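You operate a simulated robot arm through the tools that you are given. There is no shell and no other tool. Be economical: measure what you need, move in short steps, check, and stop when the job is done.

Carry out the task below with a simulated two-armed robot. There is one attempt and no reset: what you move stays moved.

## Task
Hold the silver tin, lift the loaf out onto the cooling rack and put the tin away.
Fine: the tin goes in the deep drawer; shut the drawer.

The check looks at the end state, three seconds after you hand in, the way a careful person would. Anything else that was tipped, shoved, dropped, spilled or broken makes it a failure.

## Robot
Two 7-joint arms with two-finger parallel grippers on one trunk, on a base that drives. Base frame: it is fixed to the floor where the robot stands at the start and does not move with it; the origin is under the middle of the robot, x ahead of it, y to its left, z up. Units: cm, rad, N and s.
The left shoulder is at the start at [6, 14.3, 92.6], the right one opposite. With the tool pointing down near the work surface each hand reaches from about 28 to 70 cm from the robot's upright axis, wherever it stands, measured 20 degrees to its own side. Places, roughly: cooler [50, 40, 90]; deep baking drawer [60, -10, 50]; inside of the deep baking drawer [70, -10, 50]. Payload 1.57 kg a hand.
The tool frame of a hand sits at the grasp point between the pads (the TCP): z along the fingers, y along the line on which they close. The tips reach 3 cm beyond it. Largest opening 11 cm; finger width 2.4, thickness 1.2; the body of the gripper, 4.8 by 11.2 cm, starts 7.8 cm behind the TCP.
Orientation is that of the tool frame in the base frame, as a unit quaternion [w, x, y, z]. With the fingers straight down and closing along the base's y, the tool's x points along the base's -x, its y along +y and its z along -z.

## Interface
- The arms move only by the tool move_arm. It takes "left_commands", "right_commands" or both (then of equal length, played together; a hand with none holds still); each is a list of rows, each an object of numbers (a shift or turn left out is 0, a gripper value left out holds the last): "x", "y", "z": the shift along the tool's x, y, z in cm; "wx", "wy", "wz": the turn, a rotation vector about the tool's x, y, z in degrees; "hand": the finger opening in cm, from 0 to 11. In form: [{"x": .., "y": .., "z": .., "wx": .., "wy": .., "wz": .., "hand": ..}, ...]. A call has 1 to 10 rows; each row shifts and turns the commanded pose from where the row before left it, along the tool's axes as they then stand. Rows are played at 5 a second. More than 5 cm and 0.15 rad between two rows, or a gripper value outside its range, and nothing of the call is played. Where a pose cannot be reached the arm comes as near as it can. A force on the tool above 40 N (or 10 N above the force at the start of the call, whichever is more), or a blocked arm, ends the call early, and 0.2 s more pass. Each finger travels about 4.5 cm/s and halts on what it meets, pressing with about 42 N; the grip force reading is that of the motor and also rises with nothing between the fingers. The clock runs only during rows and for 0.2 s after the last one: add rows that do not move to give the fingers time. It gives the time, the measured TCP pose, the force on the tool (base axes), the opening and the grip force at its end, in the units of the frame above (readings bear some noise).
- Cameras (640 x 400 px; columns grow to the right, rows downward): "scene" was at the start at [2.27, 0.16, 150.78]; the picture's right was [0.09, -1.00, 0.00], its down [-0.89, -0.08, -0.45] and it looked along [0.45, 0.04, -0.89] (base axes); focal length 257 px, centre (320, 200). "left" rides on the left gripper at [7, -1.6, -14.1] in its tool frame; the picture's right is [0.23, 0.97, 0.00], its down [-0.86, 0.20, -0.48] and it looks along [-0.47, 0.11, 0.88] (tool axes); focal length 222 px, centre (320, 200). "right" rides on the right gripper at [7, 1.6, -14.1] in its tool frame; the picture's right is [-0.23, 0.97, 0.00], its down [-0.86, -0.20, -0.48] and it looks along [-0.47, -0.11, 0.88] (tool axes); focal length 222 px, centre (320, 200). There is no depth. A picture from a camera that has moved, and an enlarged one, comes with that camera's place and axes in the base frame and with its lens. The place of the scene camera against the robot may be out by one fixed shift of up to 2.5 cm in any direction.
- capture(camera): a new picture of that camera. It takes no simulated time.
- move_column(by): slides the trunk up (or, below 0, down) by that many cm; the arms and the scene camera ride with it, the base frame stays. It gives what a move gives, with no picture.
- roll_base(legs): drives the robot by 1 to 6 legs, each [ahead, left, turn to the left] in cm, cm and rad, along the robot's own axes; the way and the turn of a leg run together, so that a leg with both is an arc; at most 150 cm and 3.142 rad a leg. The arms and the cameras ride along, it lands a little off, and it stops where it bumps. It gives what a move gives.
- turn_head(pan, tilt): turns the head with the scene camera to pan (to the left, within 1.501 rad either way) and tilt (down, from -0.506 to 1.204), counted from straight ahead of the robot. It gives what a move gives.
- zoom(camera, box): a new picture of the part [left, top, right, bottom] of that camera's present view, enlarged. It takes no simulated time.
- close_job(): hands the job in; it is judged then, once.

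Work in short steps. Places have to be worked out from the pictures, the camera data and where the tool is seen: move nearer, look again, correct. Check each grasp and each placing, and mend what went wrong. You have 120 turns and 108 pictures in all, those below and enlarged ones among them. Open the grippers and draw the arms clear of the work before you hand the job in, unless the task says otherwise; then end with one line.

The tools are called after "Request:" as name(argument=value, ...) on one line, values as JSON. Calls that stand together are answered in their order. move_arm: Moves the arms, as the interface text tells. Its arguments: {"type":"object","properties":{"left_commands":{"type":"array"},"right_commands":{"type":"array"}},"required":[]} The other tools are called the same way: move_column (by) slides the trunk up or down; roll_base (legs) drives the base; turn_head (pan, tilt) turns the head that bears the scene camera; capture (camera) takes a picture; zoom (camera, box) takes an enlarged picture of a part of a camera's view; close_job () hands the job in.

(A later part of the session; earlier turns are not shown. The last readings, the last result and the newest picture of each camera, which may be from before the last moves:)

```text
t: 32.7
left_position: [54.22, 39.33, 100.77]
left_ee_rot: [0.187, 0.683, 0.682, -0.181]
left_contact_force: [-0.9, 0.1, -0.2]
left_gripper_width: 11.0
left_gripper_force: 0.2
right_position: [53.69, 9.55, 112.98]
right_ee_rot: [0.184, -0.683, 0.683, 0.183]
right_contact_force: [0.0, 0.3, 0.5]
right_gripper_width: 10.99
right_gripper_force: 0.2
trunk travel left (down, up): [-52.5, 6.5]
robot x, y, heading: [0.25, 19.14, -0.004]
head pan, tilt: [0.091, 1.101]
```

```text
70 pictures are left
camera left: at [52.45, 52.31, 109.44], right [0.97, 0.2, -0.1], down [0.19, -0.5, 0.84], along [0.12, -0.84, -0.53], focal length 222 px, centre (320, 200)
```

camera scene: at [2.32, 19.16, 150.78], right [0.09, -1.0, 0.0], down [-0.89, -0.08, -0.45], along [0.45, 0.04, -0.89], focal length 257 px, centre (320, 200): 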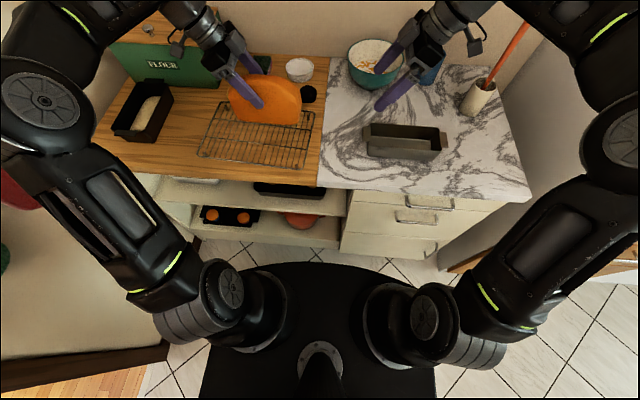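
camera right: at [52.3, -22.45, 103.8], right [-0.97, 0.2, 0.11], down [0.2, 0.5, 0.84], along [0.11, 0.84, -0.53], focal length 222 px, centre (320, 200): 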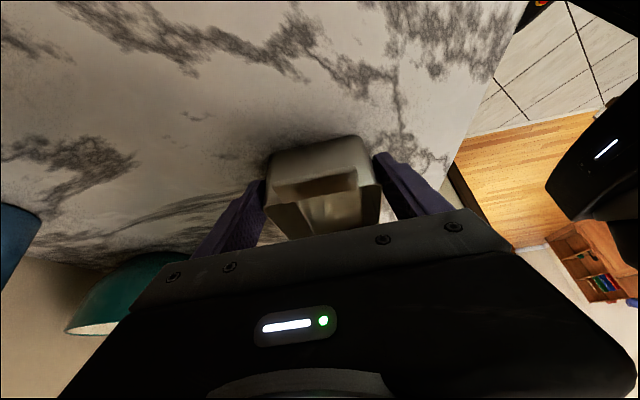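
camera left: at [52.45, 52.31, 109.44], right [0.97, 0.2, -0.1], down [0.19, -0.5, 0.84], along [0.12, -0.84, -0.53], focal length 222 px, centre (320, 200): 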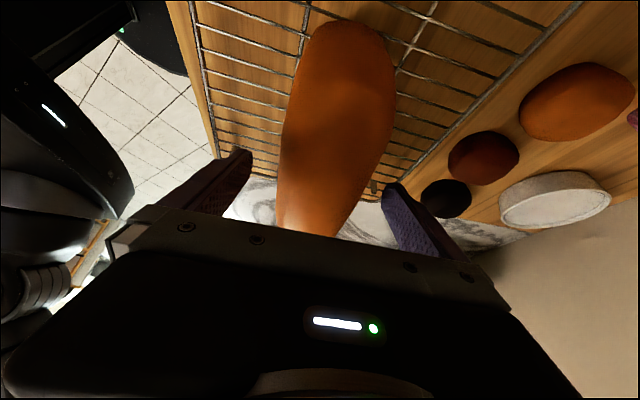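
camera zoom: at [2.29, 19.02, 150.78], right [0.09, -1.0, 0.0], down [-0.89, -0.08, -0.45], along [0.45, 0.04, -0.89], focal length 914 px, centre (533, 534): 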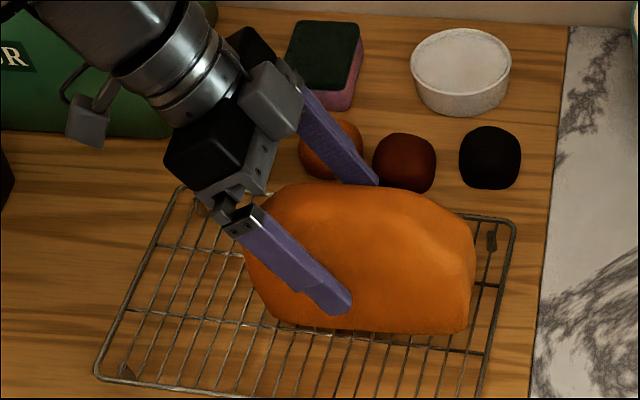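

Loaf rests on the rack. Raise the left hand clear, then look at the drawers and right side by turning the head.

Request:
move_arm(left_commands=[{"x": -1, "z": -1.73}, {"x": -2, "z": -3.46}, {"x": -2, "z": -3.46}, {"x": -2, "z": -3.46}, {}])

Request:
turn_head(pan=-0.6, tilt=0.8)

Request:
capture(camera="scene")

```text
t: 33.9
left_position: [54.11, 39.07, 109.74]
left_ee_rot: [0.188, 0.683, 0.683, -0.179]
left_contact_force: [1.0, -0.1, 0.1]
left_gripper_width: 11.01
left_gripper_force: 0.0
left hand out of reach, approached as far as the arm can: row 3, 4
right_position: [53.8, 9.47, 112.91]
right_ee_rot: [0.183, -0.682, 0.684, 0.183]
right_contact_force: [-0.7, -0.4, 0.0]
right_gripper_width: 10.99
right_gripper_force: 0.0
trunk travel left (down, up): [-52.5, 6.5]
robot x, y, heading: [-0.48, 18.82, 0.003]
head pan, tilt: [0.091, 1.101]
```

```text
t: 35.0
left_position: [54.12, 38.9, 109.71]
left_ee_rot: [0.187, 0.684, 0.682, -0.179]
left_contact_force: [0.3, 0.5, 0.0]
left_gripper_width: 10.98
left_gripper_force: 0.1
right_position: [53.74, 9.53, 112.9]
right_ee_rot: [0.183, -0.682, 0.684, 0.183]
right_contact_force: [-1.0, -0.4, 0.2]
right_gripper_width: 11.01
right_gripper_force: 0.1
trunk travel left (down, up): [-52.5, 6.5]
robot x, y, heading: [0.07, 18.88, -0.003]
head pan, tilt: [-0.6, 0.799]
```

```text
69 pictures are left
camera scene: at [2.66, 13.89, 152.96], right [-0.57, -0.82, 0.0], down [-0.59, 0.41, -0.7], along [0.57, -0.39, -0.72], focal length 257 px, centre (320, 200)
```

scene: 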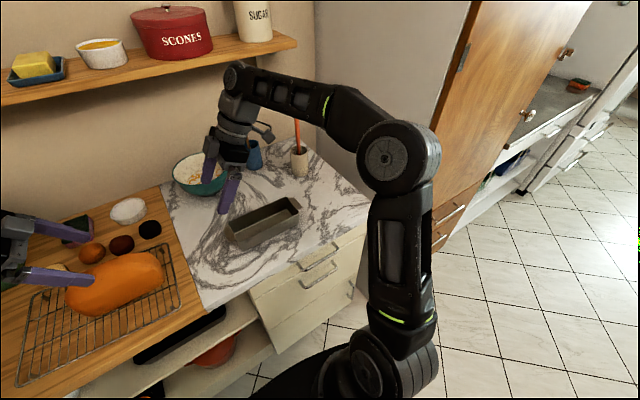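

The loaf is safely placed. Now untilt the right hand over the marble and move it above the tin centre (54, 0).

Request:
move_arm(right_commands=[{"wy": 7.5}, {"wy": 7.5}, {"wy": 7.5}, {"wy": 7.5}, {"x": 3.2}, {"x": 3.2}, {"x": 3.1}, {}])

Request:
turn_head(pan=-0.2, tilt=1.0)

Request:
capture(camera="scene")

Request:
capture(camera="right")

```text
t: 36.8
left_position: [54.1, 38.96, 109.71]
left_ee_rot: [0.187, 0.683, 0.683, -0.179]
left_contact_force: [0.0, 0.1, 0.1]
left_gripper_width: 11.03
left_gripper_force: 0.0
right_position: [52.68, 0.46, 111.04]
right_ee_rot: [-0.126, 0.7, -0.695, -0.105]
right_contact_force: [0.3, -0.1, 1.0]
right_gripper_width: 11.01
right_gripper_force: 0.1
right hand out of reach, approached as far as the arm can: row 2, 3, 4
trunk travel left (down, up): [-52.5, 6.5]
robot x, y, heading: [-0.54, 18.97, -0.005]
head pan, tilt: [-0.6, 0.799]
```

```text
t: 37.6
left_position: [54.19, 39.05, 109.66]
left_ee_rot: [0.188, 0.683, 0.683, -0.178]
left_contact_force: [-0.5, -0.5, -0.6]
left_gripper_width: 11.03
left_gripper_force: 0.1
right_position: [52.67, 0.53, 110.96]
right_ee_rot: [-0.127, 0.699, -0.696, -0.105]
right_contact_force: [-1.3, -0.7, 0.1]
right_gripper_width: 11.01
right_gripper_force: 0.1
trunk travel left (down, up): [-52.5, 6.5]
robot x, y, heading: [0.23, 18.75, -0.001]
head pan, tilt: [-0.201, 1.0]
```

```text
68 pictures are left
camera scene: at [2.83, 17.05, 151.45], right [-0.2, -0.98, 0.0], down [-0.82, 0.17, -0.54], along [0.53, -0.11, -0.84], focal length 257 px, centre (320, 200)
```

scene: 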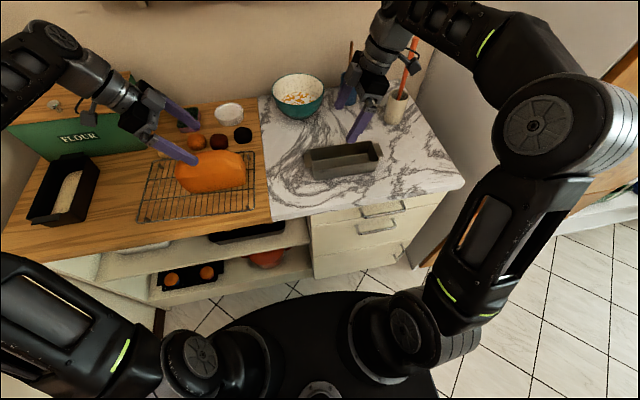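

```text
67 pictures are left
camera right: at [50.67, -10.66, 122.14], right [-0.98, 0.22, 0.04], down [0.18, 0.65, 0.74], along [0.13, 0.72, -0.68], focal length 222 px, centre (320, 200)
```

right: 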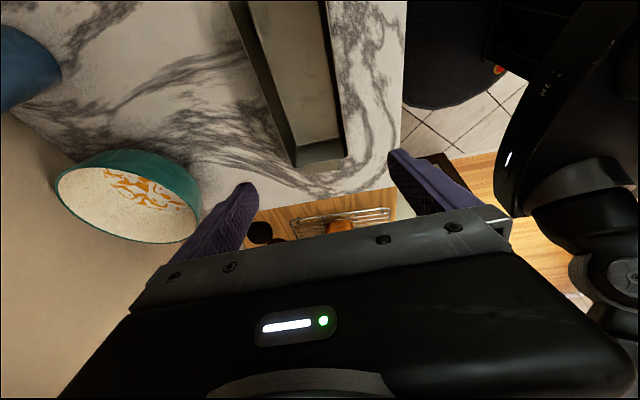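

Part of the untilt was skipped for reach; finish it now that the hand is closer in.

Request:
move_arm(right_commands=[{"wx": -0.6, "wy": 6.3}, {"wx": -0.6, "wy": 6.3}, {"wx": -0.5, "wy": 6.1}, {}])

```text
t: 38.6
left_position: [54.08, 39.0, 109.78]
left_ee_rot: [0.189, 0.683, 0.683, -0.18]
left_contact_force: [0.2, -0.2, 0.5]
left_gripper_width: 11.03
left_gripper_force: 0.1
right_position: [52.6, 0.58, 110.53]
right_ee_rot: [-0.053, 0.707, -0.704, -0.041]
right_contact_force: [-0.7, 0.4, 0.0]
right_gripper_width: 11.0
right_gripper_force: 0.0
right hand out of reach, approached as far as the arm can: row 2, 3
trunk travel left (down, up): [-52.5, 6.5]
robot x, y, heading: [-0.16, 18.76, -0.001]
head pan, tilt: [-0.201, 1.0]
```

Height is the limit; lower 5 cm and straighten there.

Request:
move_arm(right_commands=[{"z": 2.5}, {"z": 2.5}, {"wy": 4}, {"wy": 3.8}, {}])

```text
t: 39.8
left_position: [54.11, 38.96, 109.65]
left_ee_rot: [0.187, 0.683, 0.683, -0.179]
left_contact_force: [0.0, -0.3, 0.0]
left_gripper_width: 10.99
left_gripper_force: 0.1
right_position: [52.79, 1.18, 105.65]
right_ee_rot: [-0.003, 0.709, -0.706, 0.006]
right_contact_force: [0.0, -0.8, 0.4]
right_gripper_width: 11.0
right_gripper_force: 0.0
trunk travel left (down, up): [-52.5, 6.5]
robot x, y, heading: [-0.26, 18.66, 0.001]
head pan, tilt: [-0.201, 1.0]
```

Request:
move_arm(right_commands=[{"x": 1.2, "y": -1.1}, {"z": 2.5}, {"z": 2.0}, {}])

Request:
capture(camera="right")

Request:
zoom(camera="scene", box=[250, 80, 450, 205])

```text
t: 40.8
left_position: [54.11, 38.95, 109.75]
left_ee_rot: [0.189, 0.683, 0.683, -0.179]
left_contact_force: [0.4, -0.5, 0.6]
left_gripper_width: 11.01
left_gripper_force: 0.1
right_position: [53.92, -0.19, 101.16]
right_ee_rot: [-0.005, 0.708, -0.706, 0.006]
right_contact_force: [-0.1, -0.4, 0.2]
right_gripper_width: 11.01
right_gripper_force: 0.0
trunk travel left (down, up): [-52.5, 6.5]
robot x, y, heading: [0.21, 18.38, -0.003]
head pan, tilt: [-0.201, 1.0]
```

```text
66 pictures are left
camera right: at [52.17, -6.99, 115.33], right [-0.97, 0.22, -0.01], down [0.19, 0.86, 0.48], along [0.12, 0.46, -0.88], focal length 222 px, centre (320, 200)
```

right: 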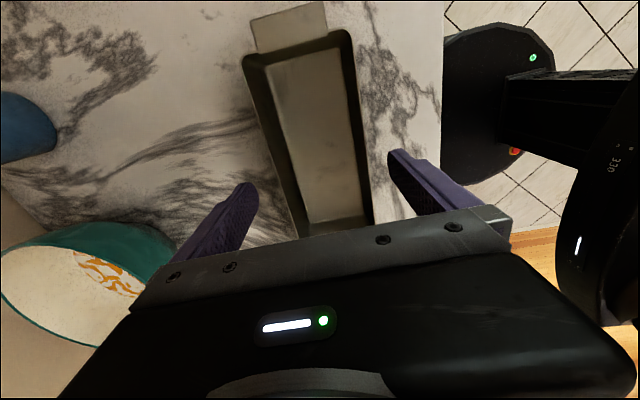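

```text
3.20 times, centred on (350, 142) of scene
camera zoom: at [2.82, 17.06, 151.45], right [-0.2, -0.98, 0.0], down [-0.82, 0.17, -0.54], along [0.53, -0.11, -0.84], focal length 823 px, centre (224, 384)
```

zoom: 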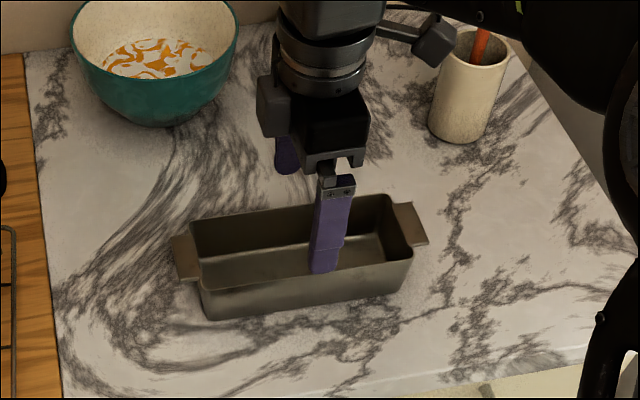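

Tin hasn't moved. Lower onto it and grip across both walls at its centre.

Request:
move_arm(right_commands=[{"z": 2.5}, {"z": 2.3}, {"z": 1.5}, {}, {"hand": 9.5}, {"hand": 8}, {"hand": 7}, {"hand": 7}, {}, {}])

Request:
move_arm(right_commands=[{"z": -1}, {"z": -2}, {"z": -3}, {}])

Request:
zoom(camera="scene", box=[250, 80, 450, 205])

```text
t: 43.0
left_position: [54.18, 39.0, 109.77]
left_ee_rot: [0.188, 0.682, 0.683, -0.179]
left_contact_force: [0.1, 0.1, 0.2]
left_gripper_width: 11.0
left_gripper_force: 0.0
right_position: [54.03, -0.13, 94.93]
right_ee_rot: [-0.005, 0.709, -0.706, 0.005]
right_contact_force: [0.3, -0.3, 0.1]
right_gripper_width: 8.75
right_gripper_force: 42.2
trunk travel left (down, up): [-52.5, 6.5]
robot x, y, heading: [-0.06, 18.8, 0.001]
head pan, tilt: [-0.201, 1.0]
```

```text
t: 44.0
left_position: [54.1, 39.02, 109.68]
left_ee_rot: [0.188, 0.682, 0.684, -0.179]
left_contact_force: [-0.4, 0.2, -0.5]
left_gripper_width: 11.02
left_gripper_force: 0.0
right_position: [54.06, 0.02, 100.86]
right_ee_rot: [-0.004, 0.709, -0.705, 0.005]
right_contact_force: [0.1, -0.5, -2.1]
right_gripper_width: 8.74
right_gripper_force: 41.9
trunk travel left (down, up): [-52.5, 6.5]
robot x, y, heading: [-0.42, 19.08, -0.006]
head pan, tilt: [-0.201, 1.0]
```

```text
3.20 times, centred on (350, 142) of scene
camera zoom: at [2.87, 17.04, 151.44], right [-0.2, -0.98, 0.0], down [-0.82, 0.17, -0.54], along [0.53, -0.11, -0.84], focal length 823 px, centre (224, 384)
```

zoom: 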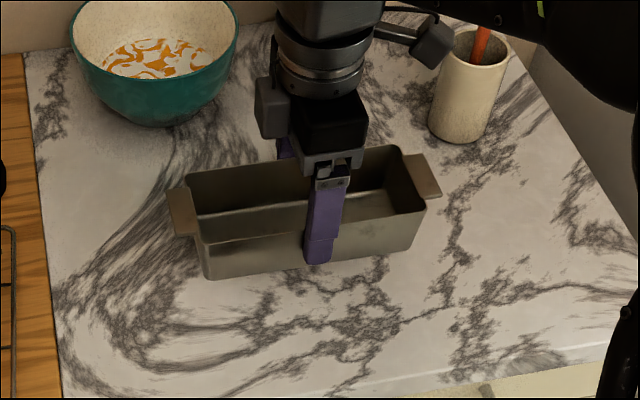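

Tin is securely held. Drive straight back 40 cm and look at the drawer fronts.

Request:
roll_base(legs=[[-40, 0, 0]])

Request:
turn_head(pan=-0.3, tilt=0.8)

Request:
capture(camera="scene")

```text
t: 46.5
left_position: [14.16, 38.86, 109.72]
left_ee_rot: [0.187, 0.685, 0.681, -0.18]
left_contact_force: [0.2, 0.2, 0.5]
left_gripper_width: 11.01
left_gripper_force: 0.1
right_position: [13.81, -0.05, 101.02]
right_ee_rot: [0.005, -0.707, 0.707, -0.006]
right_contact_force: [-0.3, -0.3, -1.0]
right_gripper_width: 8.74
right_gripper_force: 41.9
trunk travel left (down, up): [-52.5, 6.5]
robot x, y, heading: [-39.9, 18.69, -0.002]
head pan, tilt: [-0.201, 1.0]
```

```text
t: 47.2
left_position: [14.26, 38.88, 109.77]
left_ee_rot: [0.188, 0.684, 0.682, -0.179]
left_contact_force: [-0.6, 0.7, 1.0]
left_gripper_width: 11.01
left_gripper_force: 0.0
right_position: [13.98, -0.05, 101.06]
right_ee_rot: [0.004, -0.706, 0.708, -0.005]
right_contact_force: [0.6, -0.4, -1.8]
right_gripper_width: 8.75
right_gripper_force: 41.6
trunk travel left (down, up): [-52.5, 6.5]
robot x, y, heading: [-39.85, 19.24, -0.011]
head pan, tilt: [-0.3, 0.799]
```

```text
63 pictures are left
camera scene: at [-36.3, 16.19, 152.95], right [-0.3, -0.95, 0.0], down [-0.68, 0.22, -0.7], along [0.66, -0.21, -0.72], focal length 257 px, centre (320, 200)
```

scene: 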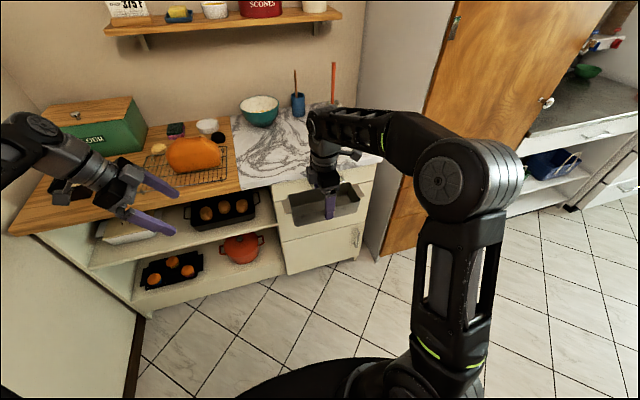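

Drive right ~38 cm so the left hand faces the drawers.

Request:
roll_base(legs=[[0, -38, 0]])

Request:
turn_head(pan=0.15, tilt=0.8)

Request:
capture(camera="scene")

```text
t: 49.6
left_position: [14.03, 1.1, 109.71]
left_ee_rot: [0.187, 0.684, 0.682, -0.179]
left_contact_force: [-1.0, -0.1, 0.0]
left_gripper_width: 10.99
left_gripper_force: 0.1
right_position: [13.86, -37.79, 100.84]
right_ee_rot: [-0.005, 0.708, -0.706, 0.005]
right_contact_force: [0.4, -0.3, -0.9]
right_gripper_width: 8.73
right_gripper_force: 41.8
trunk travel left (down, up): [-52.5, 6.5]
robot x, y, heading: [-40.03, -18.44, -0.002]
head pan, tilt: [-0.3, 0.799]
```

```text
t: 50.5
left_position: [14.01, 1.23, 109.66]
left_ee_rot: [0.188, 0.683, 0.682, -0.18]
left_contact_force: [0.2, 0.2, 0.0]
left_gripper_width: 10.99
left_gripper_force: 0.0
right_position: [13.82, -37.76, 101.02]
right_ee_rot: [-0.004, 0.708, -0.706, 0.006]
right_contact_force: [-0.7, -0.1, -1.8]
right_gripper_width: 8.73
right_gripper_force: 41.9
trunk travel left (down, up): [-52.5, 6.5]
robot x, y, heading: [-39.93, -18.74, -0.004]
head pan, tilt: [0.15, 0.799]
```

```text
62 pictures are left
camera scene: at [-36.17, -18.02, 152.96], right [0.15, -0.99, 0.0], down [-0.71, -0.1, -0.7], along [0.69, 0.1, -0.72], focal length 257 px, centre (320, 200)
```

scene: 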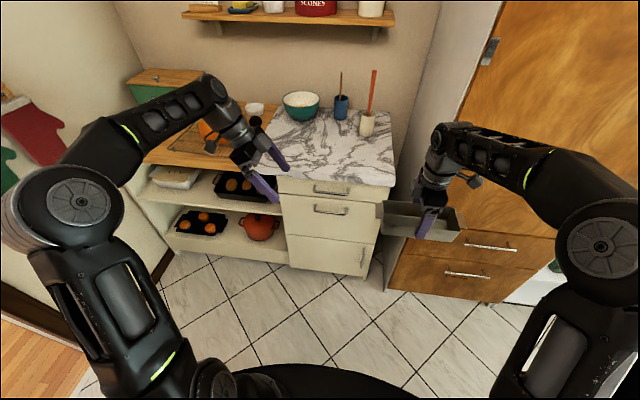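

Request:
zoom(camera="scene", box=[250, 160, 410, 285])

```text
3.20 times, centred on (330, 222) of scene
camera zoom: at [-36.17, -18.02, 152.96], right [0.15, -0.99, 0.0], down [-0.71, -0.1, -0.7], along [0.69, 0.1, -0.72], focal length 823 px, centre (288, 128)
```

zoom: 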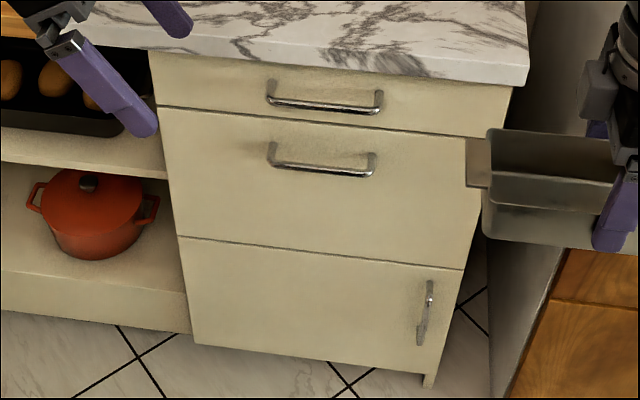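

The middle front is the deep drawer: z≈43–74, face near x≈43.6, bar handle near x≈40, z≈66, y≈-11. Lower the trunk 25 cm and point the left hand forward with its jaws closing vertically.

Request:
move_column(by=-25)

Request:
move_arm(left_commands=[{"wy": 7.5}, {"wy": 7.5}, {"wy": 7.5}, {"wy": 7.5}, {"wx": -8.2}, {"wx": -8.2}, {"wx": -8.2}, {"wx": -8.2}, {"wx": -8.2}, {"wx": -8.2}])

Request:
capture(camera="scene")

```text
t: 53.1
left_position: [13.92, 1.27, 84.75]
left_ee_rot: [0.187, 0.684, 0.682, -0.18]
left_contact_force: [0.6, 0.5, 0.2]
left_gripper_width: 11.0
left_gripper_force: 0.0
right_position: [13.75, -37.78, 75.89]
right_ee_rot: [-0.004, 0.708, -0.707, 0.006]
right_contact_force: [-0.1, 0.4, -1.5]
right_gripper_width: 8.73
right_gripper_force: 41.9
trunk travel left (down, up): [-27.5, 31.5]
robot x, y, heading: [-40.26, -18.38, 0.001]
head pan, tilt: [0.15, 0.799]
```

```text
t: 55.3
left_position: [14.01, 1.24, 84.77]
left_ee_rot: [0.3, 0.64, 0.642, 0.298]
left_contact_force: [0.0, 0.7, -0.4]
left_gripper_width: 11.01
left_gripper_force: 0.1
right_position: [13.65, -37.67, 75.91]
right_ee_rot: [-0.005, 0.708, -0.706, 0.006]
right_contact_force: [0.1, -0.1, -1.6]
right_gripper_width: 8.71
right_gripper_force: 41.6
trunk travel left (down, up): [-27.5, 31.5]
robot x, y, heading: [-40.21, -18.46, -0.001]
head pan, tilt: [0.15, 0.799]
```

```text
60 pictures are left
camera scene: at [-36.19, -18.01, 127.96], right [0.15, -0.99, 0.0], down [-0.71, -0.11, -0.7], along [0.69, 0.1, -0.72], focal length 257 px, centre (320, 200)
```

scene: 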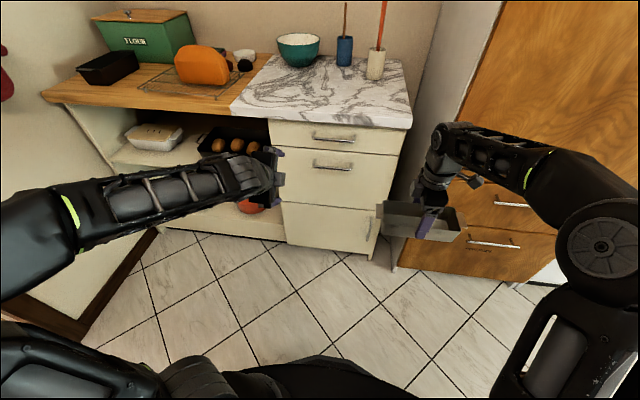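

Request:
move_arm(left_commands=[{"wx": -8.2}, {"wx": -8.2}, {"wx": -8.2}, {"wx": -8.2}, {"wx": -8}, {}])

Request:
capture(camera="left")

Request:
zoom(camera="scene", box=[250, 100, 410, 200])

```text
t: 56.7
left_position: [14.17, 2.43, 87.69]
left_ee_rot: [0.462, 0.526, 0.535, 0.473]
left_contact_force: [0.3, 0.3, 0.1]
left_gripper_width: 11.01
left_gripper_force: 0.0
left hand out of reach, approached as far as the arm can: row 4, 5
right_position: [13.78, -37.77, 75.99]
right_ee_rot: [-0.005, 0.708, -0.706, 0.005]
right_contact_force: [-0.3, 0.5, -1.5]
right_gripper_width: 8.73
right_gripper_force: 41.8
trunk travel left (down, up): [-27.5, 31.5]
robot x, y, heading: [-40.28, -18.71, -0.007]
head pan, tilt: [0.15, 0.799]
```

```text
59 pictures are left
camera left: at [-0.27, 8.99, 87.81], right [0.12, 0.23, 0.97], down [-0.43, -0.86, 0.26], along [0.89, -0.45, -0.01], focal length 222 px, centre (320, 200)
```

left: 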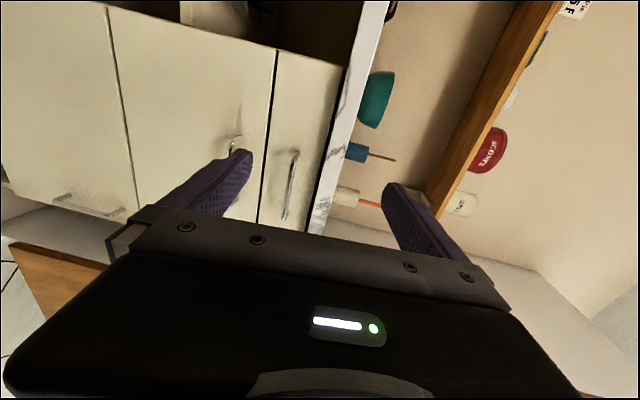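

```text
4.00 times, centred on (330, 150) of scene
camera zoom: at [-36.17, -18.03, 127.96], right [0.15, -0.99, 0.0], down [-0.71, -0.1, -0.7], along [0.69, 0.1, -0.72], focal length 1028 px, centre (280, 400)
```

zoom: 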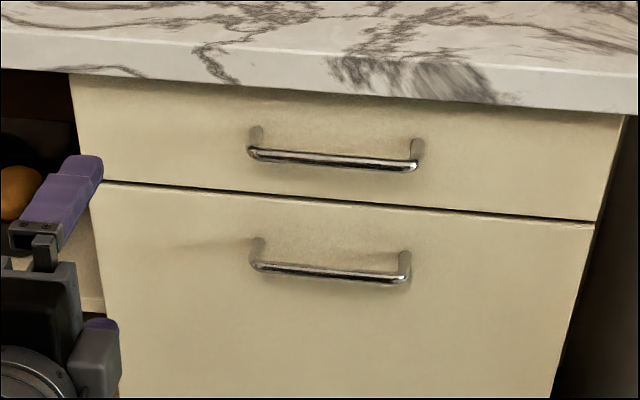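

Left hand now points forward. Fold the right hand (with tin) back 14 cm so it will stay clear of the tall cabinet, narrow the left jaws, then lower the trunk so the left hand is at handle height (~69).

Request:
move_arm(right_commands=[{"y": 3.5}, {"y": 3.5}, {"y": 3.5}, {"y": 3.5}, {}], left_commands=[{"hand": 7}, {"hand": 7}, {}, {}, {}])

Request:
move_column(by=-18.5)

Request:
roll_base(legs=[[0, -9, 0]])

Request:
capture(camera="scene")

Request:
capture(camera="left")

```text
t: 57.9
left_position: [14.2, 2.38, 87.67]
left_ee_rot: [0.462, 0.527, 0.535, 0.472]
left_contact_force: [-0.6, -0.2, 0.2]
left_gripper_width: 7.0
left_gripper_force: 0.1
right_position: [-0.24, -37.75, 75.81]
right_ee_rot: [-0.004, 0.707, -0.707, 0.005]
right_contact_force: [-1.0, 1.1, -1.3]
right_gripper_width: 8.74
right_gripper_force: 41.6
trunk travel left (down, up): [-27.5, 31.5]
robot x, y, heading: [-40.02, -18.73, -0.003]
head pan, tilt: [0.15, 0.799]
```

```text
t: 60.0
left_position: [14.1, 2.37, 69.13]
left_ee_rot: [0.462, 0.526, 0.536, 0.473]
left_contact_force: [-0.9, 0.0, -0.1]
left_gripper_width: 6.99
left_gripper_force: 0.1
right_position: [-0.29, -37.63, 57.29]
right_ee_rot: [-0.004, 0.708, -0.707, 0.005]
right_contact_force: [-0.1, -0.1, -1.6]
right_gripper_width: 8.71
right_gripper_force: 42.0
trunk travel left (down, up): [-9.0, 50.0]
robot x, y, heading: [-40.27, -18.86, -0.003]
head pan, tilt: [0.15, 0.799]
```

```text
t: 61.1
left_position: [14.14, -6.53, 69.11]
left_ee_rot: [0.461, 0.526, 0.536, 0.473]
left_contact_force: [-0.5, -0.1, 0.5]
left_gripper_width: 6.99
left_gripper_force: 0.1
right_position: [-0.35, -46.52, 57.19]
right_ee_rot: [-0.005, 0.708, -0.706, 0.006]
right_contact_force: [-0.3, -0.1, -1.6]
right_gripper_width: 8.72
right_gripper_force: 41.8
trunk travel left (down, up): [-9.0, 50.0]
robot x, y, heading: [-40.43, -27.91, -0.003]
head pan, tilt: [0.15, 0.799]
```

```text
57 pictures are left
camera scene: at [-36.21, -26.99, 109.46], right [0.15, -0.99, 0.0], down [-0.71, -0.11, -0.7], along [0.69, 0.1, -0.72], focal length 257 px, centre (320, 200)
```

scene: 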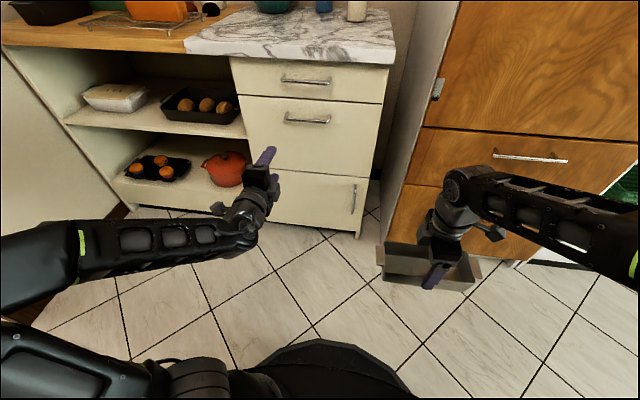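

```text
56 pictures are left
camera left: at [-0.32, 0.04, 69.31], right [0.12, 0.23, 0.97], down [-0.43, -0.86, 0.26], along [0.89, -0.45, -0.01], focal length 222 px, centre (320, 200)
```

left: 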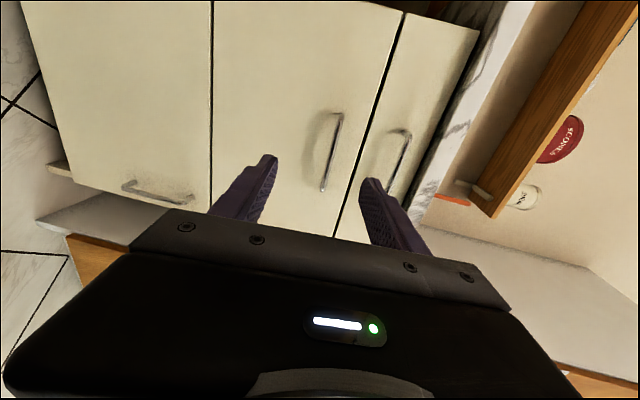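

The left camera puts the bar at z≈68.7, y from -3.5 to -18, x≈40. Drive right 4.5 and forward 17, then look again.

Request:
roll_base(legs=[[0, -4.5, 0], [17, 0, 0]])

Request:
capture(camera="left")

Request:
capture(camera="scene")

```text
t: 63.0
left_position: [30.92, -11.02, 69.16]
left_ee_rot: [0.461, 0.526, 0.536, 0.473]
left_contact_force: [-1.1, 0.5, 0.0]
left_gripper_width: 6.99
left_gripper_force: 0.0
right_position: [16.67, -51.19, 57.14]
right_ee_rot: [-0.005, 0.708, -0.706, 0.006]
right_contact_force: [0.1, 0.3, -0.6]
right_gripper_width: 8.73
right_gripper_force: 42.1
trunk travel left (down, up): [-9.0, 50.0]
robot x, y, heading: [-23.14, -32.35, -0.004]
head pan, tilt: [0.15, 0.799]
```

```text
55 pictures are left
camera left: at [16.46, -4.45, 69.32], right [0.12, 0.23, 0.97], down [-0.43, -0.87, 0.26], along [0.89, -0.45, -0.01], focal length 222 px, centre (320, 200)
```

left: 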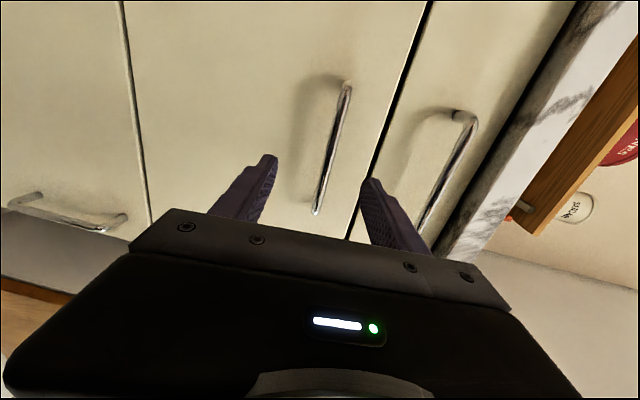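

```text
54 pictures are left
camera scene: at [-19.42, -31.51, 109.46], right [0.15, -0.99, 0.0], down [-0.71, -0.11, -0.7], along [0.69, 0.1, -0.72], focal length 257 px, centre (320, 200)
```

scene: 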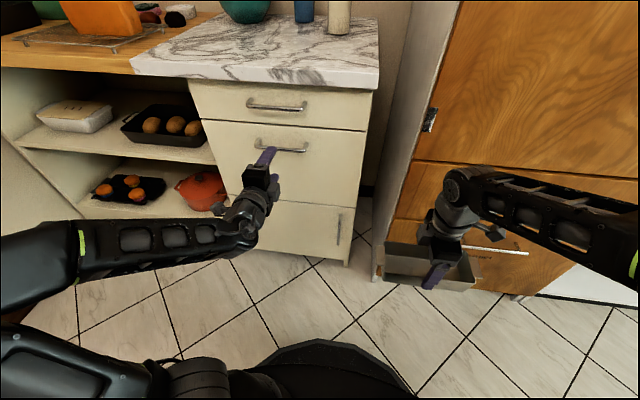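

Two-view fix: bar at x≈40.5, z≈69, y centre ≈ -11.2. Drive forward 5.5, then finish with the arm.

Request:
roll_base(legs=[[5.5, 0, 0]])

Request:
capture(camera="left")

Request:
zoom(camera="scene", box=[190, 80, 390, 205])

```text
t: 64.0
left_position: [36.38, -11.06, 69.15]
left_ee_rot: [0.462, 0.525, 0.535, 0.473]
left_contact_force: [0.3, 0.0, -1.0]
left_gripper_width: 7.02
left_gripper_force: 0.2
right_position: [22.1, -51.16, 57.23]
right_ee_rot: [-0.004, 0.708, -0.706, 0.006]
right_contact_force: [-0.2, -0.7, -1.7]
right_gripper_width: 8.74
right_gripper_force: 42.0
trunk travel left (down, up): [-9.0, 50.0]
robot x, y, heading: [-18.0, -32.12, -0.003]
head pan, tilt: [0.15, 0.799]
```

```text
53 pictures are left
camera left: at [21.98, -4.45, 69.32], right [0.12, 0.23, 0.97], down [-0.43, -0.87, 0.26], along [0.89, -0.45, -0.01], focal length 222 px, centre (320, 200)
```

left: 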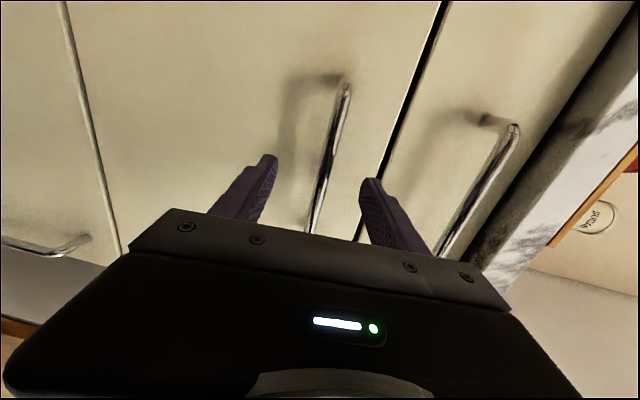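

```text
3.20 times, centred on (290, 142) of scene
camera zoom: at [-13.9, -31.51, 109.46], right [0.15, -0.99, 0.0], down [-0.71, -0.11, -0.7], along [0.69, 0.1, -0.72], focal length 823 px, centre (416, 384)
```

zoom: 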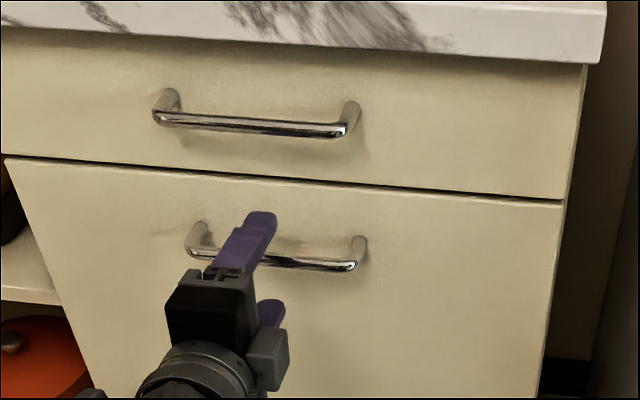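

The bar lies between the fingers. Advance 3 cm with the arm and check.

Request:
move_arm(left_commands=[{"z": 0.99, "y": 0.126}, {"z": 0.99, "y": 0.126}, {"z": 0.99, "y": 0.126}, {}])

Request:
capture(camera="left")

Request:
zoom(camera="scene", box=[190, 80, 390, 205])

```text
t: 65.0
left_position: [39.52, -10.92, 69.24]
left_ee_rot: [0.461, 0.526, 0.536, 0.473]
left_contact_force: [-5.5, -0.3, 0.9]
left_gripper_width: 6.99
left_gripper_force: 0.0
right_position: [22.19, -51.14, 57.18]
right_ee_rot: [-0.004, 0.708, -0.706, 0.005]
right_contact_force: [-0.8, 0.5, -1.4]
right_gripper_width: 8.73
right_gripper_force: 42.2
trunk travel left (down, up): [-9.0, 50.0]
robot x, y, heading: [-17.92, -32.18, -0.0]
head pan, tilt: [0.15, 0.799]
```

```text
51 pictures are left
camera left: at [25.02, -4.34, 69.37], right [0.12, 0.23, 0.97], down [-0.43, -0.87, 0.26], along [0.89, -0.45, -0.01], focal length 222 px, centre (320, 200)
```

left: 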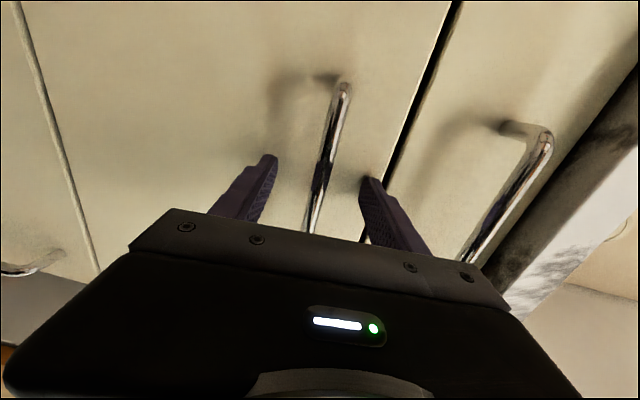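

```text
3.20 times, centred on (290, 142) of scene
camera zoom: at [-13.95, -31.52, 109.46], right [0.15, -0.99, 0.0], down [-0.71, -0.11, -0.7], along [0.69, 0.1, -0.72], focal length 823 px, centre (416, 384)
```

zoom: 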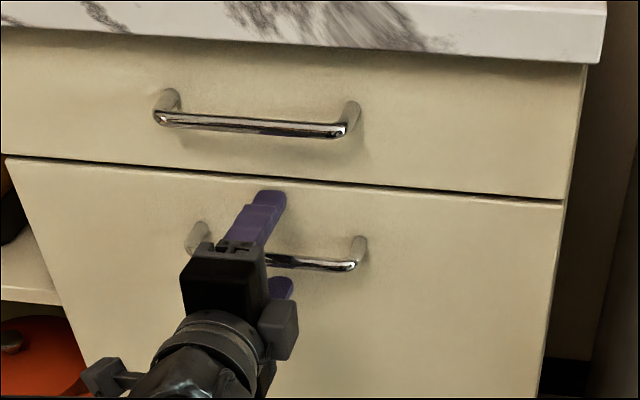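

Slight touch on the front (5 N), so the tips are past the bar. Close on the bar.

Request:
move_arm(left_commands=[{"z": -0.3, "hand": 5}, {"hand": 3}, {"hand": 1}, {"hand": 0}, {"hand": 0}, {}])

Request:
capture(camera="left")

```text
t: 66.4
left_position: [39.2, -10.99, 69.16]
left_ee_rot: [0.461, 0.527, 0.536, 0.472]
left_contact_force: [-3.5, -0.6, -9.8]
left_gripper_width: 1.18
left_gripper_force: 28.4
right_position: [22.11, -51.13, 57.28]
right_ee_rot: [-0.004, 0.708, -0.706, 0.005]
right_contact_force: [-0.1, -0.2, -2.7]
right_gripper_width: 8.72
right_gripper_force: 41.7
trunk travel left (down, up): [-9.0, 50.0]
robot x, y, heading: [-17.85, -32.44, -0.001]
head pan, tilt: [0.15, 0.799]
```

```text
49 pictures are left
camera left: at [24.74, -4.34, 69.28], right [0.12, 0.23, 0.97], down [-0.43, -0.86, 0.26], along [0.89, -0.45, -0.01], focal length 222 px, centre (320, 200)
```

left: 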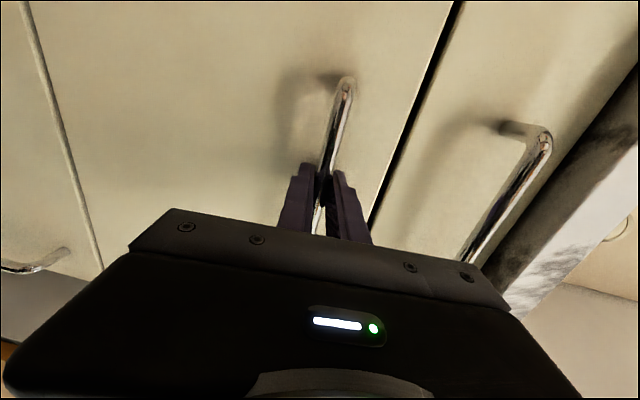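

The bar is gripped (1.2 cm). Pull by driving back 5 cm as a test.

Request:
roll_base(legs=[[-5, 0, 0]])

Request:
capture(camera="scene")

```text
t: 67.3
left_position: [34.0, -10.93, 69.04]
left_ee_rot: [0.46, 0.527, 0.536, 0.472]
left_contact_force: [0.3, -2.5, -16.2]
left_gripper_width: 1.21
left_gripper_force: 29.3
right_position: [17.07, -51.1, 57.19]
right_ee_rot: [-0.004, 0.709, -0.706, 0.005]
right_contact_force: [0.6, -0.4, -1.1]
right_gripper_width: 8.72
right_gripper_force: 41.8
trunk travel left (down, up): [-9.0, 50.0]
robot x, y, heading: [-23.02, -32.24, 0.002]
head pan, tilt: [0.15, 0.799]
```

```text
48 pictures are left
camera scene: at [-18.97, -31.48, 109.45], right [0.15, -0.99, 0.0], down [-0.71, -0.11, -0.7], along [0.69, 0.1, -0.72], focal length 257 px, centre (320, 200)
```

scene: 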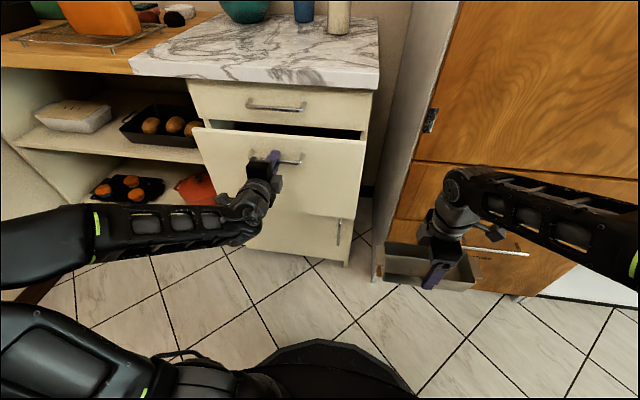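

The deep drawer opens. Pull a further 24 cm.

Request:
roll_base(legs=[[-24, 0, 0]])

Request:
capture(camera="scene")

```text
t: 69.1
left_position: [9.72, -10.95, 69.04]
left_ee_rot: [0.461, 0.527, 0.537, 0.471]
left_contact_force: [0.6, -7.1, -10.3]
left_gripper_width: 1.19
left_gripper_force: 29.0
right_position: [-7.35, -51.14, 57.14]
right_ee_rot: [-0.005, 0.708, -0.706, 0.006]
right_contact_force: [0.4, 0.0, -1.5]
right_gripper_width: 8.74
right_gripper_force: 41.4
trunk travel left (down, up): [-9.0, 50.0]
robot x, y, heading: [-47.25, -32.02, 0.004]
head pan, tilt: [0.15, 0.799]
```

```text
47 pictures are left
camera scene: at [-43.31, -31.5, 109.45], right [0.15, -0.99, 0.0], down [-0.71, -0.11, -0.7], along [0.69, 0.1, -0.72], focal length 257 px, centre (320, 200)
```

scene: 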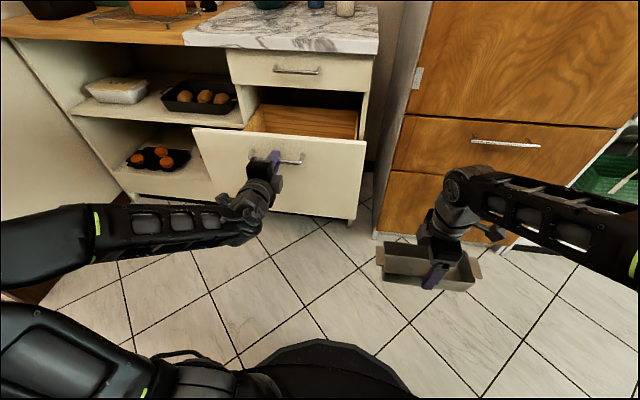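

The drawer is about 29 cm open. Release the handle and retract the left hand straight back.

Request:
move_arm(left_commands=[{"hand": 3}, {"hand": 6}, {"hand": 7}, {"z": -2, "y": -0.25}, {"z": -3, "y": -0.38}, {"z": -3, "y": -0.38}, {"z": -3, "y": -0.38}, {"z": -3, "y": -0.38}, {"z": -3, "y": -0.38}, {}])

Request:
capture(camera="scene")

```text
t: 71.3
left_position: [4.71, -10.67, 73.86]
left_ee_rot: [0.46, 0.528, 0.537, 0.471]
left_contact_force: [0.1, 0.0, 0.0]
left_gripper_width: 7.0
left_gripper_force: 0.1
left hand out of reach, approached as far as the arm can: row 5, 6, 7, 8, 9
right_position: [-7.38, -51.05, 57.22]
right_ee_rot: [-0.005, 0.709, -0.706, 0.006]
right_contact_force: [-0.2, -0.2, -1.7]
right_gripper_width: 8.74
right_gripper_force: 41.8
trunk travel left (down, up): [-9.0, 50.0]
robot x, y, heading: [-47.36, -32.39, 0.003]
head pan, tilt: [0.15, 0.799]
```

```text
46 pictures are left
camera scene: at [-43.38, -31.48, 109.46], right [0.15, -0.99, 0.0], down [-0.71, -0.11, -0.7], along [0.69, 0.1, -0.72], focal length 257 px, centre (320, 200)
```

scene: 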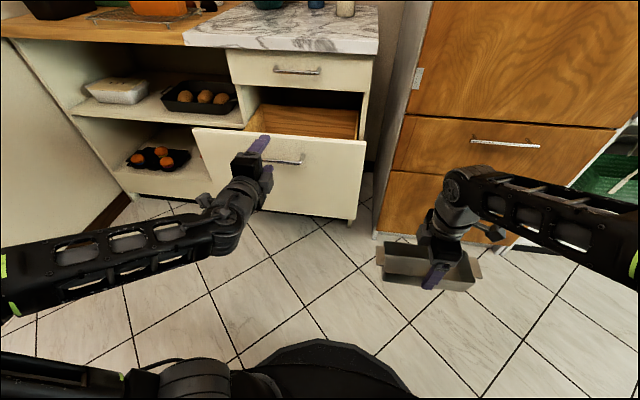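

Handle released. Back off 15 cm, then raise the trunk.

Request:
roll_base(legs=[[-15, 0, 0]])

Request:
move_column(by=36)

Request:
move_arm(left_commands=[{"wx": 8.3}, {"wx": 8.3}, {"wx": 8.3}, {"wx": 8.3}, {"wx": 8.3}, {"wx": 8.3}, {"wx": 8.3}, {"wx": 8.3}, {"wx": 8.3}, {"wx": 8.3}])

Request:
capture(camera="scene")

```text
t: 72.7
left_position: [-10.64, -10.5, 73.74]
left_ee_rot: [0.46, 0.526, 0.538, 0.472]
left_contact_force: [0.2, -0.6, -0.1]
left_gripper_width: 6.99
left_gripper_force: 0.0
right_position: [-22.62, -51.01, 57.31]
right_ee_rot: [-0.004, 0.71, -0.704, 0.006]
right_contact_force: [0.5, 0.2, -1.0]
right_gripper_width: 8.75
right_gripper_force: 42.1
trunk travel left (down, up): [-9.0, 50.0]
robot x, y, heading: [-62.92, -32.57, 0.006]
head pan, tilt: [0.15, 0.799]
```

```text
t: 76.2
left_position: [-10.64, -10.69, 109.72]
left_ee_rot: [0.46, 0.526, 0.537, 0.472]
left_contact_force: [-0.4, 0.0, 0.5]
left_gripper_width: 7.01
left_gripper_force: 0.0
right_position: [-22.62, -50.99, 93.14]
right_ee_rot: [-0.004, 0.709, -0.705, 0.006]
right_contact_force: [-0.2, 0.2, -1.8]
right_gripper_width: 8.7
right_gripper_force: 42.6
trunk travel left (down, up): [-45.0, 14.0]
robot x, y, heading: [-62.7, -32.37, -0.004]
head pan, tilt: [0.15, 0.799]
```

```text
t: 78.4
left_position: [-10.72, -11.9, 109.31]
left_ee_rot: [0.055, 0.696, 0.714, 0.054]
left_contact_force: [0.1, -1.0, 0.0]
left_gripper_width: 7.01
left_gripper_force: 0.1
left hand out of reach, approached as far as the arm can: row 10
right_position: [-22.66, -51.05, 92.99]
right_ee_rot: [-0.005, 0.709, -0.705, 0.005]
right_contact_force: [0.6, -1.3, -2.1]
right_gripper_width: 8.71
right_gripper_force: 41.9
trunk travel left (down, up): [-45.0, 14.0]
robot x, y, heading: [-62.62, -32.1, 0.001]
head pan, tilt: [0.15, 0.799]
```

```text
45 pictures are left
camera scene: at [-58.62, -31.7, 145.46], right [0.15, -0.99, 0.0], down [-0.71, -0.11, -0.7], along [0.69, 0.11, -0.72], focal length 257 px, centre (320, 200)
```

scene: 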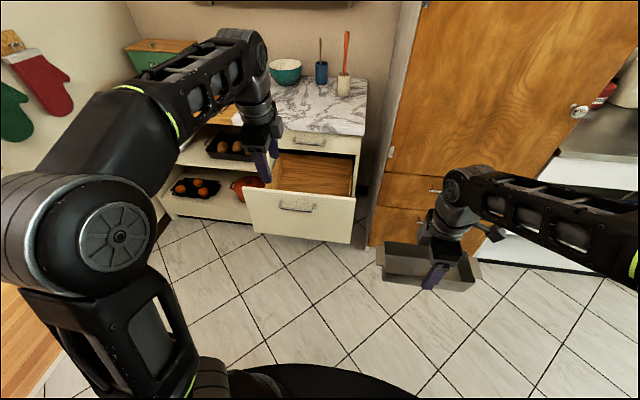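

Fold the left hand back, then drive left 40 cm to line the tin up with the drawer.

Request:
move_arm(left_commands=[{"y": -4}, {"y": -4}, {"y": -4}, {"y": -4}, {"y": -3}, {}])

Request:
roll_base(legs=[[0, 40, 0]])

Request:
turn_head(pan=-0.25, tilt=0.9)

Request:
capture(camera="scene")

```text
t: 79.8
left_position: [-29.65, -12.23, 106.28]
left_ee_rot: [0.055, 0.695, 0.714, 0.055]
left_contact_force: [0.0, 0.1, -0.5]
left_gripper_width: 7.0
left_gripper_force: 0.1
right_position: [-22.61, -50.98, 93.15]
right_ee_rot: [-0.005, 0.71, -0.704, 0.005]
right_contact_force: [0.5, 0.4, -1.7]
right_gripper_width: 8.73
right_gripper_force: 41.6
trunk travel left (down, up): [-45.0, 14.0]
robot x, y, heading: [-62.78, -32.04, 0.006]
head pan, tilt: [0.15, 0.799]
```

```text
t: 82.2
left_position: [-29.78, 27.57, 106.21]
left_ee_rot: [0.056, 0.695, 0.715, 0.055]
left_contact_force: [-0.7, 0.3, -1.0]
left_gripper_width: 6.99
left_gripper_force: 0.0
right_position: [-22.7, -11.24, 93.24]
right_ee_rot: [-0.004, 0.709, -0.705, 0.007]
right_contact_force: [0.3, 1.0, -1.0]
right_gripper_width: 8.71
right_gripper_force: 42.0
trunk travel left (down, up): [-45.0, 14.0]
robot x, y, heading: [-62.74, 7.28, 0.006]
head pan, tilt: [0.15, 0.799]
```

```text
t: 83.1
left_position: [-29.68, 27.5, 106.31]
left_ee_rot: [0.056, 0.695, 0.715, 0.055]
left_contact_force: [0.7, 0.4, 0.3]
left_gripper_width: 6.99
left_gripper_force: 0.0
right_position: [-22.69, -11.3, 93.18]
right_ee_rot: [-0.004, 0.709, -0.705, 0.006]
right_contact_force: [-0.7, -0.4, -1.7]
right_gripper_width: 8.7
right_gripper_force: 41.7
trunk travel left (down, up): [-45.0, 14.0]
robot x, y, heading: [-62.45, 7.24, -0.001]
head pan, tilt: [-0.25, 0.901]
```

```text
44 pictures are left
camera scene: at [-59.43, 5.11, 144.67], right [-0.24, -0.97, 0.0], down [-0.76, 0.19, -0.62], along [0.6, -0.15, -0.78], focal length 257 px, centre (320, 200)
```

scene: 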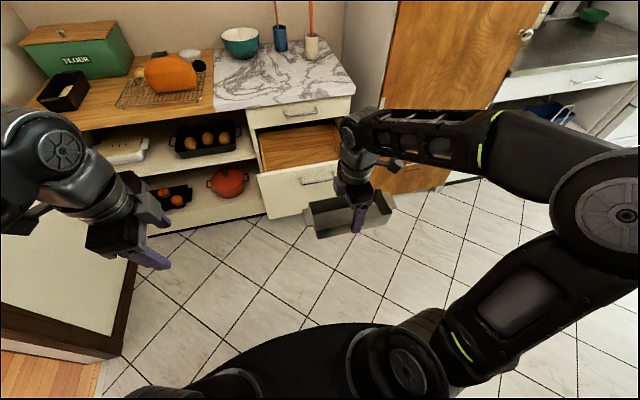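

Aligned at y≈-11.3. Drive forward 35 cm; tin bottom at z≈88 clears the drawer front (74).

Request:
roll_base(legs=[[35, 0, 0]])

Request:
turn_head(pan=-0.3, tilt=1.1)

Request:
capture(camera="scene")

```text
t: 85.4
left_position: [5.18, 27.6, 106.26]
left_ee_rot: [0.057, 0.695, 0.715, 0.055]
left_contact_force: [0.9, 0.7, 0.0]
left_gripper_width: 7.0
left_gripper_force: 0.2
right_position: [12.14, -11.22, 93.29]
right_ee_rot: [-0.004, 0.709, -0.705, 0.006]
right_contact_force: [0.5, 0.4, -1.4]
right_gripper_width: 8.71
right_gripper_force: 42.0
trunk travel left (down, up): [-45.0, 14.0]
robot x, y, heading: [-27.42, 7.5, 0.003]
head pan, tilt: [-0.25, 0.901]
```

```text
t: 86.1
left_position: [5.09, 27.63, 106.28]
left_ee_rot: [0.057, 0.695, 0.715, 0.054]
left_contact_force: [0.4, -0.5, -0.1]
left_gripper_width: 7.02
left_gripper_force: 0.0
right_position: [12.27, -11.21, 93.23]
right_ee_rot: [-0.006, 0.71, -0.704, 0.005]
right_contact_force: [0.8, -0.7, -0.4]
right_gripper_width: 8.7
right_gripper_force: 42.3
trunk travel left (down, up): [-45.0, 14.0]
robot x, y, heading: [-28.08, 7.49, 0.001]
head pan, tilt: [-0.3, 1.1]
```

```text
43 pictures are left
camera scene: at [-25.82, 5.2, 143.29], right [-0.29, -0.96, 0.0], down [-0.85, 0.26, -0.45], along [0.43, -0.13, -0.89], focal length 257 px, centre (320, 200)
```

scene: 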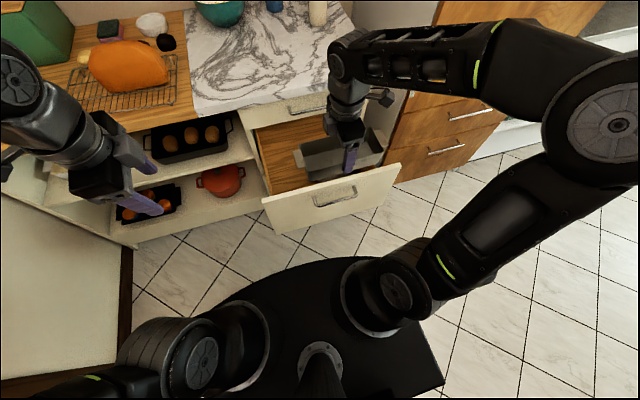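

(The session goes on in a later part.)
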